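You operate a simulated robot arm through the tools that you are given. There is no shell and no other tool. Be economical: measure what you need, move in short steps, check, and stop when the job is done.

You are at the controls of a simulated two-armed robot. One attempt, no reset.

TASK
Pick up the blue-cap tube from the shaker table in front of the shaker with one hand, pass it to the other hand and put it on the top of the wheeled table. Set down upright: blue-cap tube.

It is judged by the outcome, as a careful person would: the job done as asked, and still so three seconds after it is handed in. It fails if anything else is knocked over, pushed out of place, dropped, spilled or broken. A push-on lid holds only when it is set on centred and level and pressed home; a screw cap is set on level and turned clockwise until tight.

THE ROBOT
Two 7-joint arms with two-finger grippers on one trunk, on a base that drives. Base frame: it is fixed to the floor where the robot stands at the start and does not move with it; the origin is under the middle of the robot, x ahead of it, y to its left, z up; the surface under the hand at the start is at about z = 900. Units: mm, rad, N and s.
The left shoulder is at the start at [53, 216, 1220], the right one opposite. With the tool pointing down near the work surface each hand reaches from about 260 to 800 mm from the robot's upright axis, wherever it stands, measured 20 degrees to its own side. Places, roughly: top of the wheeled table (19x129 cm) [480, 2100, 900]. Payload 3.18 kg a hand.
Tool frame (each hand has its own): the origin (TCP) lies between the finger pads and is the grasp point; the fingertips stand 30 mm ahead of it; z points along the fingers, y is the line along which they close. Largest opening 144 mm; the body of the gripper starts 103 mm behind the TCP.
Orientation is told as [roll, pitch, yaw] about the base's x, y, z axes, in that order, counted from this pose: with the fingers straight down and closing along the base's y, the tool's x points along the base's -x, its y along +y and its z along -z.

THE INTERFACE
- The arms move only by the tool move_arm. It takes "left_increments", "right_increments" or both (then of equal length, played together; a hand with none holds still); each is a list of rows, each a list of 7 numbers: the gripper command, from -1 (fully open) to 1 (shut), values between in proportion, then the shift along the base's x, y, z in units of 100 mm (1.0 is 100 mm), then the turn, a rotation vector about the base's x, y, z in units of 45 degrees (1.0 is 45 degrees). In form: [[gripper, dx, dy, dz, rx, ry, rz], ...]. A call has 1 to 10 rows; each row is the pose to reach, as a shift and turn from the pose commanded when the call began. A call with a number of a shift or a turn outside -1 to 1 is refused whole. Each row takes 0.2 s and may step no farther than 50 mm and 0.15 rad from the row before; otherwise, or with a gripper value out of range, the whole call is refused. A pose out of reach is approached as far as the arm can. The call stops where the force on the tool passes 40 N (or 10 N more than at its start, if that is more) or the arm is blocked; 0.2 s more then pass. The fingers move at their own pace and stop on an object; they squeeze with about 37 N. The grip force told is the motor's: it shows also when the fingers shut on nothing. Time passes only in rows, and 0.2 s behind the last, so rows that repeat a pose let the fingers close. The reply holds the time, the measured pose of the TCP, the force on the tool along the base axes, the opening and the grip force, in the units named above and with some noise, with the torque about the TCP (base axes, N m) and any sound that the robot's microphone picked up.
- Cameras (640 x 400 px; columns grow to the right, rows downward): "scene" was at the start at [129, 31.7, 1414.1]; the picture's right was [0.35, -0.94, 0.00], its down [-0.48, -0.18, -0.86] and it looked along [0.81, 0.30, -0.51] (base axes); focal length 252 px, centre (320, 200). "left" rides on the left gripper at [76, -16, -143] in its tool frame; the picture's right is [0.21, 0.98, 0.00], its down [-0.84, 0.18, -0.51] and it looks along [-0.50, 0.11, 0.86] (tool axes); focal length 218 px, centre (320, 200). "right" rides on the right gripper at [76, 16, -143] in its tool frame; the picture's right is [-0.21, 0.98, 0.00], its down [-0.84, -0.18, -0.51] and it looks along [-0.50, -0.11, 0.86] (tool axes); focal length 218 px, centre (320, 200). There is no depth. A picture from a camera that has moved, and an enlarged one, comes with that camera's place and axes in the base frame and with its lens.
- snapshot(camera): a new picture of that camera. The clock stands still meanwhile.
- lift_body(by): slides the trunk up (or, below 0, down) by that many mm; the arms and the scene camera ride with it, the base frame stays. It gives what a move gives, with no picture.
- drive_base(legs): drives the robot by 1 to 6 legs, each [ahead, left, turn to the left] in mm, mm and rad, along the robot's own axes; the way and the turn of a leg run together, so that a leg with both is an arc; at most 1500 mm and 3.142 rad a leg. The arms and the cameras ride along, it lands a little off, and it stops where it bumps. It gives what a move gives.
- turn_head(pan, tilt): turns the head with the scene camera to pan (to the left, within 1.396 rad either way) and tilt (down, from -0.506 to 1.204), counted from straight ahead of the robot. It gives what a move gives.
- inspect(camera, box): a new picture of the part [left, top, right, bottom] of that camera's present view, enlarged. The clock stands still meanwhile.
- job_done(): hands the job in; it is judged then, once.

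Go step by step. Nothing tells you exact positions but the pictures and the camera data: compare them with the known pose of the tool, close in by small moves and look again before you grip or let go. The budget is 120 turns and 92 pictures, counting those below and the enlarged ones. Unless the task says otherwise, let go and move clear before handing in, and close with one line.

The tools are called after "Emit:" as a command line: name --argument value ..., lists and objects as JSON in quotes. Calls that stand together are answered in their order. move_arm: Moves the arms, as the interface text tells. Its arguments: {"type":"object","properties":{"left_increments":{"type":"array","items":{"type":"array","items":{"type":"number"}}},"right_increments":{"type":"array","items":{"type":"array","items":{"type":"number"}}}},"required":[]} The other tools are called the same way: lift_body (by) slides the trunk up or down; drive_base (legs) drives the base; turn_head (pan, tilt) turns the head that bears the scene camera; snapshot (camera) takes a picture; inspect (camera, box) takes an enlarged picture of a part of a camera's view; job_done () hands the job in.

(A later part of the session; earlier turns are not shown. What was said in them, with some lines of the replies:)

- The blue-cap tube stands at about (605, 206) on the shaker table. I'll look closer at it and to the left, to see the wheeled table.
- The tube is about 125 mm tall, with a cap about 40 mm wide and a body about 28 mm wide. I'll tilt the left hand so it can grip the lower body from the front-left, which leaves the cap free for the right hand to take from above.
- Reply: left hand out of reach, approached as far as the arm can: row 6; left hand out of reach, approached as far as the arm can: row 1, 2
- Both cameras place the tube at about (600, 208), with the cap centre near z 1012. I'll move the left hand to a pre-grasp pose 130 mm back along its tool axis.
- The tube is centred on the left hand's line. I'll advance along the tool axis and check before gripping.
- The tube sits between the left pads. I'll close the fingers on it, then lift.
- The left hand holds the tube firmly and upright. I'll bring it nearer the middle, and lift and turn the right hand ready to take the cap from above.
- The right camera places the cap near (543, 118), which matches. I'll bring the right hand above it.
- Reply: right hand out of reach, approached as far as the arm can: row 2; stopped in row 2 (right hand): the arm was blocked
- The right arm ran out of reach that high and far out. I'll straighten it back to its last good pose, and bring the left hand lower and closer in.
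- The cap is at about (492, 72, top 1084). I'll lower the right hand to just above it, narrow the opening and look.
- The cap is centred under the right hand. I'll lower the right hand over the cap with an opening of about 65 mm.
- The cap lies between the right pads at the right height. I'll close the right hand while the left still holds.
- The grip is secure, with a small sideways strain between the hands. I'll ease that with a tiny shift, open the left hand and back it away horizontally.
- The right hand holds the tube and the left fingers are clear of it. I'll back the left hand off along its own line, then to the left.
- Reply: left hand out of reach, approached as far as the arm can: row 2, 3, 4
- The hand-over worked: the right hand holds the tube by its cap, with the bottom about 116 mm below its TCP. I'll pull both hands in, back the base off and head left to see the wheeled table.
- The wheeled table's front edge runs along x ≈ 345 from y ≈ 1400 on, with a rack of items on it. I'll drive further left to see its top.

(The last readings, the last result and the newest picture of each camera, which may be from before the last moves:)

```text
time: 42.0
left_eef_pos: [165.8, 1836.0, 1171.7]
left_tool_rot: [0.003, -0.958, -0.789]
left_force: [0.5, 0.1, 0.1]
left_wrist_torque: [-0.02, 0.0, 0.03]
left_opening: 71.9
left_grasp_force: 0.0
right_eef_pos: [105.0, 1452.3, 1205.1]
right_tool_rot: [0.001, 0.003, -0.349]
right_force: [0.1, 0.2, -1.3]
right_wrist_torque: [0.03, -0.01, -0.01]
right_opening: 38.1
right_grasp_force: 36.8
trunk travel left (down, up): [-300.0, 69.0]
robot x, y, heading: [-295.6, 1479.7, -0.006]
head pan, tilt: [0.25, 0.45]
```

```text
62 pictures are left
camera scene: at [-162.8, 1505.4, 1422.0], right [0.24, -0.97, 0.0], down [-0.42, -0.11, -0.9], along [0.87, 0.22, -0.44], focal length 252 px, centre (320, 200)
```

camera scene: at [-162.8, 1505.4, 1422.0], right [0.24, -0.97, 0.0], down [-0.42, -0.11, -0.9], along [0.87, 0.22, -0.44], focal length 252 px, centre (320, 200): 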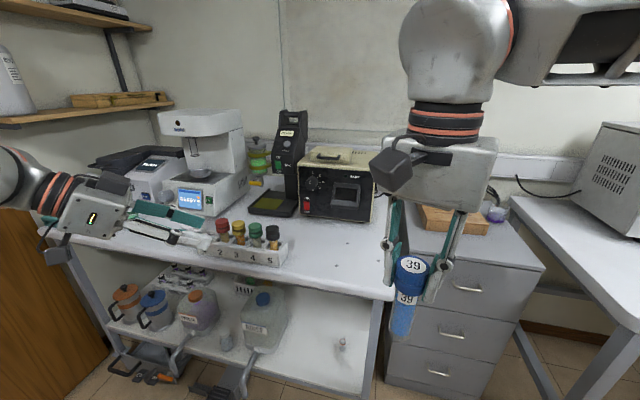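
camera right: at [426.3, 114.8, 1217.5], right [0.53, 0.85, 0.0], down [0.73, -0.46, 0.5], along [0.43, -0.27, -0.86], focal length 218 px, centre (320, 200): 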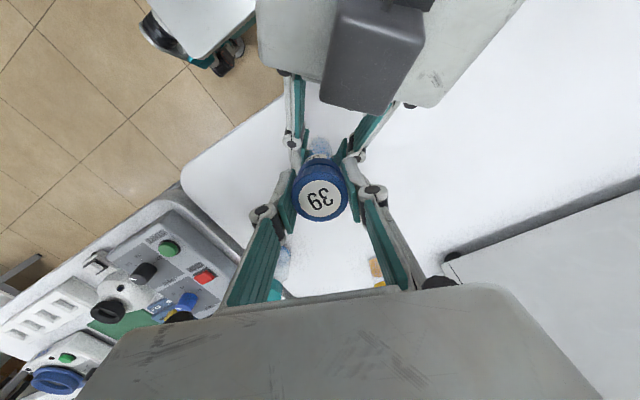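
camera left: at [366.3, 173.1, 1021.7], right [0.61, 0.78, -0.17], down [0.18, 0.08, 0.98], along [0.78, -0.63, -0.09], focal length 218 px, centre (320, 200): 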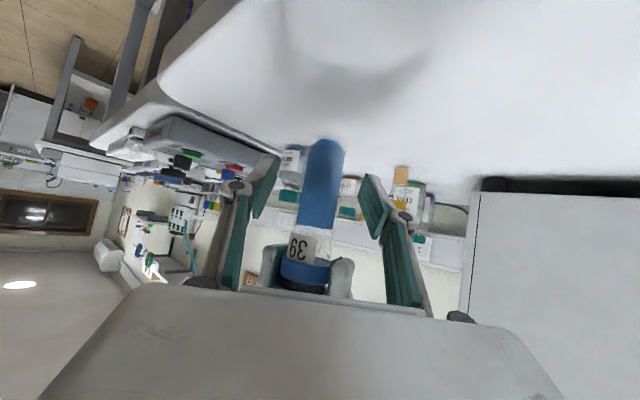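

The front-right part of the wheeled table is clear, with the rack ending near y 1770. I'll set the tube at about (480, 1620), so I drive 150 left and then 220 ahead to stand in front of it.

Emit:
drive_base --legs '[[0, 150, 0], [220, 0, 0]]'

Emit:
turn_head --pan 0.1 --tilt 0.6

Emit:
snapshot --camera "scene"

Emit:
snapshot --camera "right"

```text
time: 45.2
left_eef_pos: [387.9, 1984.4, 1170.5]
left_tool_rot: [0.0, -0.959, -0.79]
left_force: [0.6, 0.3, 0.0]
left_wrist_torque: [-0.02, -0.01, -0.02]
left_opening: 72.0
left_grasp_force: 0.0
right_eef_pos: [326.5, 1599.2, 1205.1]
right_tool_rot: [0.002, 0.004, -0.351]
right_force: [1.0, -0.9, -1.1]
right_wrist_torque: [-0.02, 0.04, 0.01]
right_opening: 38.0
right_grasp_force: 37.0
trunk travel left (down, up): [-300.0, 69.0]
robot x, y, heading: [-75.3, 1628.3, -0.004]
head pan, tilt: [0.25, 0.45]
```

```text
time: 45.9
left_eef_pos: [386.5, 1983.3, 1171.9]
left_tool_rot: [0.001, -0.958, -0.793]
left_force: [-0.1, 0.0, 0.2]
left_wrist_torque: [0.01, 0.01, 0.02]
left_opening: 72.1
left_grasp_force: 0.1
right_eef_pos: [326.5, 1599.5, 1204.7]
right_tool_rot: [0.002, 0.003, -0.352]
right_force: [-0.5, 0.2, -0.8]
right_wrist_torque: [0.0, -0.04, 0.03]
right_opening: 37.9
right_grasp_force: 36.6
trunk travel left (down, up): [-300.0, 69.0]
robot x, y, heading: [-71.9, 1627.5, -0.006]
head pan, tilt: [0.099, 0.6]
```

```text
61 pictures are left
camera scene: at [57.3, 1638.9, 1408.5], right [0.09, -1.0, 0.0], down [-0.56, -0.05, -0.83], along [0.82, 0.08, -0.56], focal length 252 px, centre (320, 200)
```

scene: 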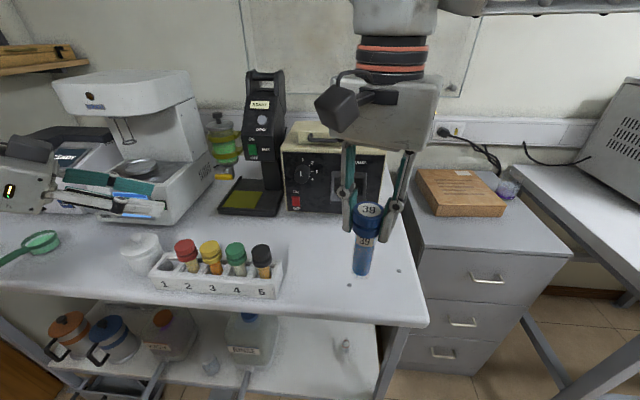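

```text
60 pictures are left
camera right: at [260.7, 1642.1, 1347.6], right [0.53, 0.85, 0.0], down [0.73, -0.46, 0.5], along [0.43, -0.27, -0.86], focal length 218 px, centre (320, 200)
```

right: 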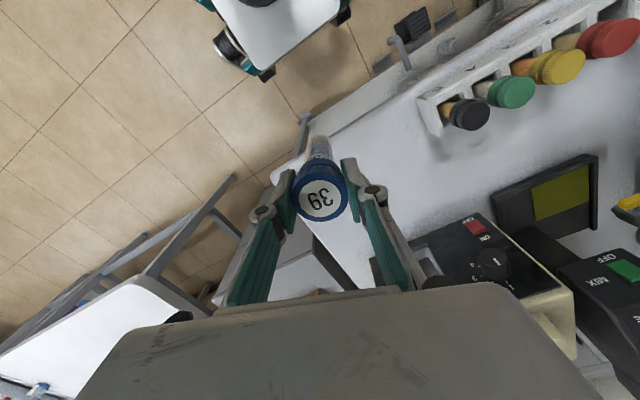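

The spot (490, 1600) is clear on all sides: the rack is about 150 mm off and the device about 240 mm behind. I'll move the tube over it at some height first.

Emit:
move_arm --right_increments '[[1, 0.33, 0, -0.1, 0, 0, 0], [1, 0.66, 0, -0.2, 0, 0, 0], [1, 1.0, 0, -0.3, 0, 0, 0]]'

Emit:
move_arm --right_increments '[[1, 0.3, 0, -0.3, 0, 0, 0], [1, 0.5, 0, -0.6, 0, 0, 0], [1, 0.64, 0, -0.9, 0, 0, 0], [1, 0.64, 0, -1.0, 0, 0, 0], [1, 0.64, 0, -1.0, 0, 0, 0]]'

Emit:
snapshot --camera "scene"

Emit:
snapshot --camera "right"

```text
time: 46.7
left_eef_pos: [388.7, 1983.8, 1170.2]
left_tool_rot: [-0.001, -0.956, -0.791]
left_force: [-0.1, 0.4, -0.1]
left_wrist_torque: [0.04, 0.0, -0.01]
left_opening: 72.0
left_grasp_force: 0.1
right_eef_pos: [428.0, 1600.3, 1174.9]
right_tool_rot: [0.002, 0.003, -0.35]
right_force: [-0.3, 0.3, -0.7]
right_wrist_torque: [0.0, 0.06, 0.03]
right_opening: 38.0
right_grasp_force: 36.9
trunk travel left (down, up): [-300.0, 69.0]
robot x, y, heading: [-76.1, 1633.9, -0.008]
head pan, tilt: [0.099, 0.6]
```

```text
time: 47.9
left_eef_pos: [388.6, 1983.5, 1170.2]
left_tool_rot: [0.0, -0.957, -0.792]
left_force: [0.3, 0.3, -0.3]
left_wrist_torque: [0.0, 0.01, -0.01]
left_opening: 71.8
left_grasp_force: 0.1
right_eef_pos: [491.1, 1601.3, 1075.0]
right_tool_rot: [0.001, 0.005, -0.351]
right_force: [-0.2, 0.1, -1.0]
right_wrist_torque: [0.02, 0.01, 0.0]
right_opening: 38.0
right_grasp_force: 37.1
trunk travel left (down, up): [-300.0, 69.0]
robot x, y, heading: [-71.2, 1630.2, -0.007]
head pan, tilt: [0.099, 0.6]
```

```text
59 pictures are left
camera scene: at [58.0, 1638.9, 1408.4], right [0.09, -1.0, 0.0], down [-0.56, -0.05, -0.82], along [0.82, 0.08, -0.57], focal length 252 px, centre (320, 200)
```

scene: 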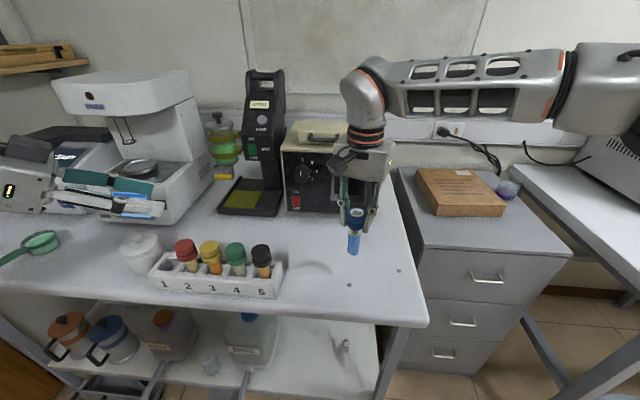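

```text
58 pictures are left
camera right: at [425.6, 1642.8, 1217.5], right [0.53, 0.85, 0.0], down [0.73, -0.46, 0.5], along [0.43, -0.27, -0.86], focal length 218 px, centre (320, 200)
```

right: 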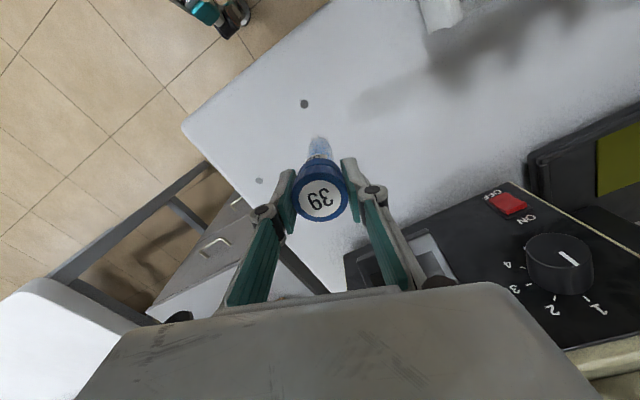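

The dark marks on the table are about 50 mm or more from the spot. I'll lower to just above the surface and check.

Emit:
move_arm --right_increments '[[1, 0, 0, -0.25, 0, 0, 0], [1, 0, 0, -0.45, 0, 0, 0], [1, 0, 0, -0.5, 0, 0, 0]]'

Emit:
inspect --camera "scene" --box '[280, 160, 440, 300]'

```text
time: 48.7
left_eef_pos: [387.8, 1983.8, 1170.0]
left_tool_rot: [0.001, -0.957, -0.793]
left_force: [0.4, -0.5, 0.8]
left_wrist_torque: [0.0, 0.03, -0.02]
left_opening: 71.8
left_grasp_force: 0.0
right_eef_pos: [491.3, 1600.0, 1024.2]
right_tool_rot: [0.002, 0.005, -0.351]
right_force: [0.7, -0.1, -0.8]
right_wrist_torque: [0.0, -0.03, 0.01]
right_opening: 38.0
right_grasp_force: 36.8
trunk travel left (down, up): [-300.0, 69.0]
robot x, y, heading: [-75.1, 1633.4, -0.009]
head pan, tilt: [0.099, 0.6]
```

```text
2.86 times, centred on (360, 230) of scene
camera zoom: at [57.7, 1638.8, 1408.4], right [0.09, -1.0, 0.0], down [-0.56, -0.05, -0.83], along [0.82, 0.08, -0.57], focal length 720 px, centre (206, 114)
```

zoom: 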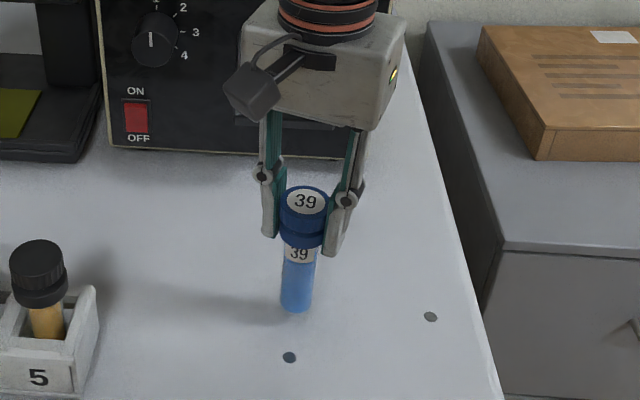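

The tube hangs vertical, about 8 mm above the surface. I'll lower it in small steps and watch the force.

Emit:
move_arm --right_increments '[[1, 0, 0, -0.02, 0, 0, 0], [1, 0, 0, -0.04, 0, 0, 0], [1, 0, 0, -0.06, 0, 0, 0]]'

Emit:
move_arm --right_increments '[[1, 0, 0, -0.01, 0, 0, 0], [1, 0, 0, -0.02, 0, 0, 0]]'

```text
time: 49.5
left_eef_pos: [388.2, 1982.9, 1170.3]
left_tool_rot: [0.0, -0.958, -0.792]
left_force: [0.8, 1.2, -0.1]
left_wrist_torque: [0.03, 0.02, 0.0]
left_opening: 71.9
left_grasp_force: 0.0
right_eef_pos: [488.8, 1598.5, 1019.4]
right_tool_rot: [0.002, 0.005, -0.351]
right_force: [-1.0, -0.7, -0.9]
right_wrist_torque: [0.02, 0.01, -0.03]
right_opening: 38.1
right_grasp_force: 36.8
trunk travel left (down, up): [-300.0, 69.0]
robot x, y, heading: [-78.1, 1629.4, -0.006]
head pan, tilt: [0.099, 0.6]
```

```text
time: 50.1
left_eef_pos: [388.8, 1983.0, 1170.0]
left_tool_rot: [0.002, -0.96, -0.793]
left_force: [0.8, 0.8, 0.2]
left_wrist_torque: [-0.01, -0.01, 0.04]
left_opening: 71.9
left_grasp_force: 0.0
right_eef_pos: [489.0, 1600.6, 1017.5]
right_tool_rot: [0.002, 0.004, -0.351]
right_force: [-0.4, 0.5, -1.1]
right_wrist_torque: [0.0, 0.0, -0.02]
right_opening: 38.0
right_grasp_force: 37.0
trunk travel left (down, up): [-300.0, 69.0]
robot x, y, heading: [-72.9, 1631.6, -0.007]
head pan, tilt: [0.099, 0.6]
```

Emit:
move_arm --right_increments '[[1, 0, 0, -0.01, 0, 0, 0], [1, 0, 0, -0.02, 0, 0, 0]]'

Emit:
inspect --camera "scene" --box '[320, 200, 400, 270]'

```text
time: 50.7
left_eef_pos: [387.8, 1983.3, 1171.7]
left_tool_rot: [0.001, -0.959, -0.792]
left_force: [0.1, 0.1, -0.9]
left_wrist_torque: [0.01, 0.03, 0.01]
left_opening: 72.0
left_grasp_force: 0.0
right_eef_pos: [489.9, 1599.8, 1015.4]
right_tool_rot: [0.004, 0.0, -0.351]
right_force: [-0.2, -0.2, 5.3]
right_wrist_torque: [-0.12, 0.1, 0.01]
right_opening: 37.7
right_grasp_force: 37.2
trunk travel left (down, up): [-300.0, 69.0]
robot x, y, heading: [-76.0, 1628.3, -0.005]
head pan, tilt: [0.099, 0.6]
```

```text
5.71 times, centred on (360, 235) of scene
camera zoom: at [57.1, 1638.8, 1408.6], right [0.09, -1.0, 0.0], down [-0.56, -0.05, -0.83], along [0.82, 0.08, -0.56], focal length 1439 px, centre (91, 0)
```

zoom: 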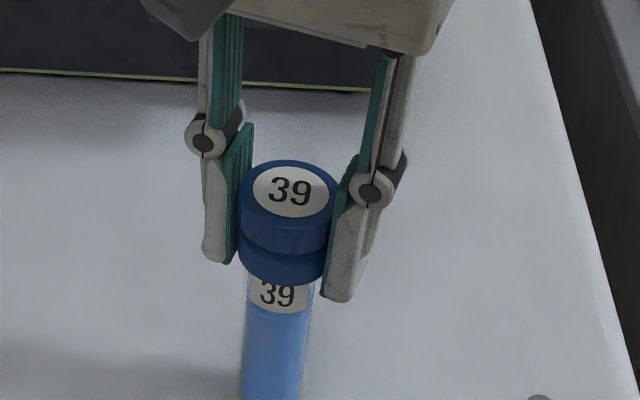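

The tube has touched down with about 5 N. I'll open the hand slowly and look before lifting.

Emit:
move_arm --right_increments '[[0.4, 0, 0, 0, 0, 0, 0], [0.25, 0, 0, 0, 0, 0, 0], [0.15, 0, 0, 0, 0, 0, 0], [0.15, 0, 0, 0, 0, 0, 0]]'

Emit:
inspect --camera "scene" --box '[320, 190, 420, 270]'

Emit:
snapshot --camera "right"

```text
time: 51.7
left_eef_pos: [388.1, 1983.0, 1170.0]
left_tool_rot: [0.001, -0.959, -0.792]
left_force: [0.2, 1.2, -0.2]
left_wrist_torque: [0.0, 0.02, 0.01]
left_opening: 71.8
left_grasp_force: 0.1
right_eef_pos: [491.2, 1599.4, 1015.4]
right_tool_rot: [0.002, 0.003, -0.351]
right_force: [0.4, 0.1, -0.8]
right_wrist_torque: [-0.02, -0.02, 0.03]
right_opening: 61.2
right_grasp_force: 0.1
trunk travel left (down, up): [-300.0, 69.0]
robot x, y, heading: [-73.1, 1631.4, -0.007]
head pan, tilt: [0.099, 0.6]
```

```text
5.00 times, centred on (370, 230) of scene
camera zoom: at [57.6, 1638.9, 1408.4], right [0.09, -1.0, 0.0], down [-0.56, -0.05, -0.83], along [0.82, 0.08, -0.56], focal length 1259 px, centre (70, 50)
```

zoom: 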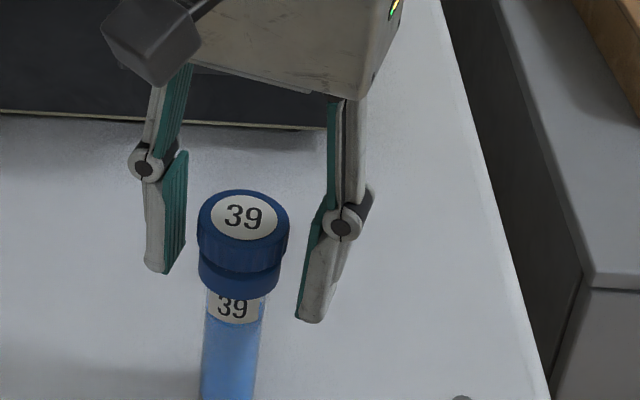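

```text
54 pictures are left
camera right: at [424.9, 1642.3, 1157.8], right [0.53, 0.85, 0.0], down [0.73, -0.46, 0.5], along [0.43, -0.27, -0.86], focal length 218 px, centre (320, 200)
```

right: 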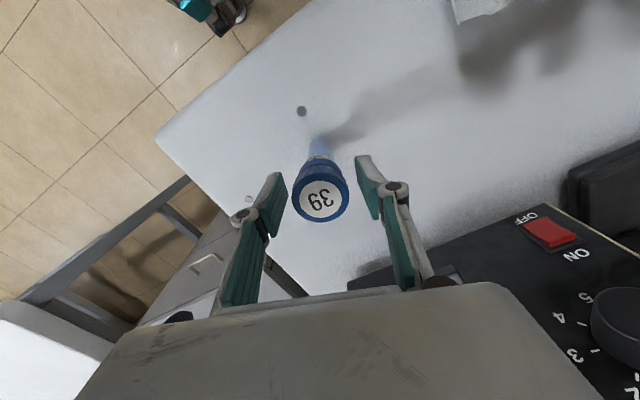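

The tube stands free between the open fingers. I'll raise the right hand straight up, then back.

Emit:
move_arm --right_increments '[[0.1, 0, 0, 0.2, 0, 0, 0], [0.1, 0, 0, 0.5, 0, 0, 0], [0.1, 0, 0, 0.8, 0, 0, 0], [0.1, -0.2, 0, 1.0, 0, 0, 0]]'

Emit:
move_arm --right_increments '[[0.1, -0.2, 0, 0.3, 0, 0, 0], [0.1, -0.5, -0.2, 0.5, 0, 0, 0], [0.1, -0.8, -0.5, 0.8, 0, 0, 0], [0.1, -0.8, -0.5, 0.8, 0, 0, 0]]'

Emit:
snapshot --camera "scene"

```text
time: 52.7
left_eef_pos: [389.1, 1983.0, 1170.7]
left_tool_rot: [0.002, -0.958, -0.792]
left_force: [0.5, -0.3, 0.5]
left_wrist_torque: [0.01, -0.01, 0.03]
left_opening: 71.8
left_grasp_force: 0.0
right_eef_pos: [469.2, 1599.2, 1115.3]
right_tool_rot: [0.003, 0.004, -0.351]
right_force: [-0.1, -0.1, 0.4]
right_wrist_torque: [0.03, 0.02, 0.01]
right_opening: 65.1
right_grasp_force: 0.1
trunk travel left (down, up): [-300.0, 69.0]
robot x, y, heading: [-74.4, 1632.9, -0.003]
head pan, tilt: [0.099, 0.6]
```

```text
refused: row 3 steps farther than a row can; nothing moved
```

```text
53 pictures are left
camera scene: at [56.7, 1638.6, 1408.6], right [0.09, -1.0, 0.0], down [-0.56, -0.05, -0.83], along [0.82, 0.08, -0.56], focal length 252 px, centre (320, 200)
```

scene: 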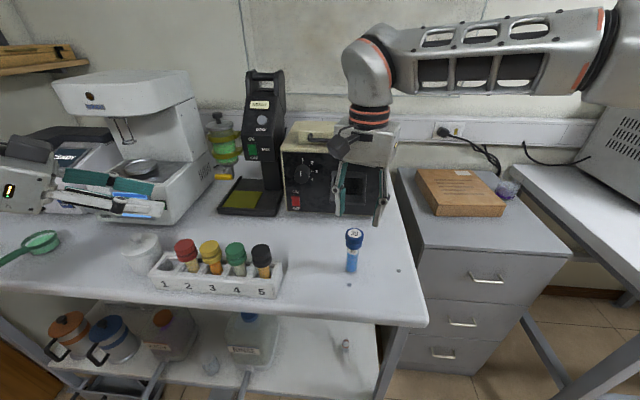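

The tube stands upright on the wheeled table and the right hand is above it. I'll move the hand further clear and take a last look.

Emit:
move_arm --right_increments '[[0.1, -0.1, 0, 0.3, 0, 0, 0], [0.1, -0.3, -0.1, 0.6, 0, 0, 0], [0.1, -0.5, -0.2, 0.9, 0, 0, 0], [0.1, -0.5, -0.2, 0.9, 0, 0, 0]]'

Emit:
inspect --camera "scene" --box '[280, 200, 440, 300]'

```text
time: 53.7
left_eef_pos: [388.9, 1983.4, 1170.5]
left_tool_rot: [0.001, -0.958, -0.791]
left_force: [0.5, -0.8, -0.9]
left_wrist_torque: [-0.01, 0.01, -0.04]
left_opening: 71.9
left_grasp_force: 0.0
right_eef_pos: [420.8, 1578.4, 1205.5]
right_tool_rot: [0.001, 0.006, -0.35]
right_force: [1.0, 0.5, 1.2]
right_wrist_torque: [-0.01, 0.01, -0.03]
right_opening: 64.9
right_grasp_force: 0.0
trunk travel left (down, up): [-300.0, 69.0]
robot x, y, heading: [-76.0, 1629.4, -0.004]
head pan, tilt: [0.099, 0.6]
```

```text
4.00 times, centred on (360, 250) of scene
camera zoom: at [58.4, 1639.1, 1408.3], right [0.09, -1.0, 0.0], down [-0.56, -0.05, -0.82], along [0.82, 0.08, -0.57], focal length 1008 px, centre (160, 0)
```

zoom: 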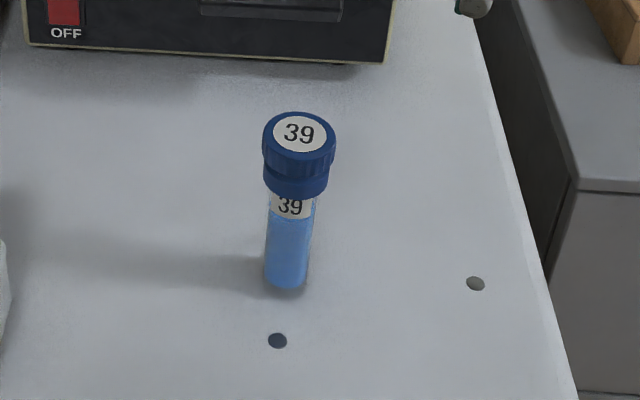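

The blue-cap tube stands upright on the wheeled table with both hands clear, so I'm handing the job in.

Emit:
job_done

```text
The job is handed in.
```

The left hand picked up the blue-cap tube and passed it to the right, which set it upright on the wheeled table; nothing else was touched.
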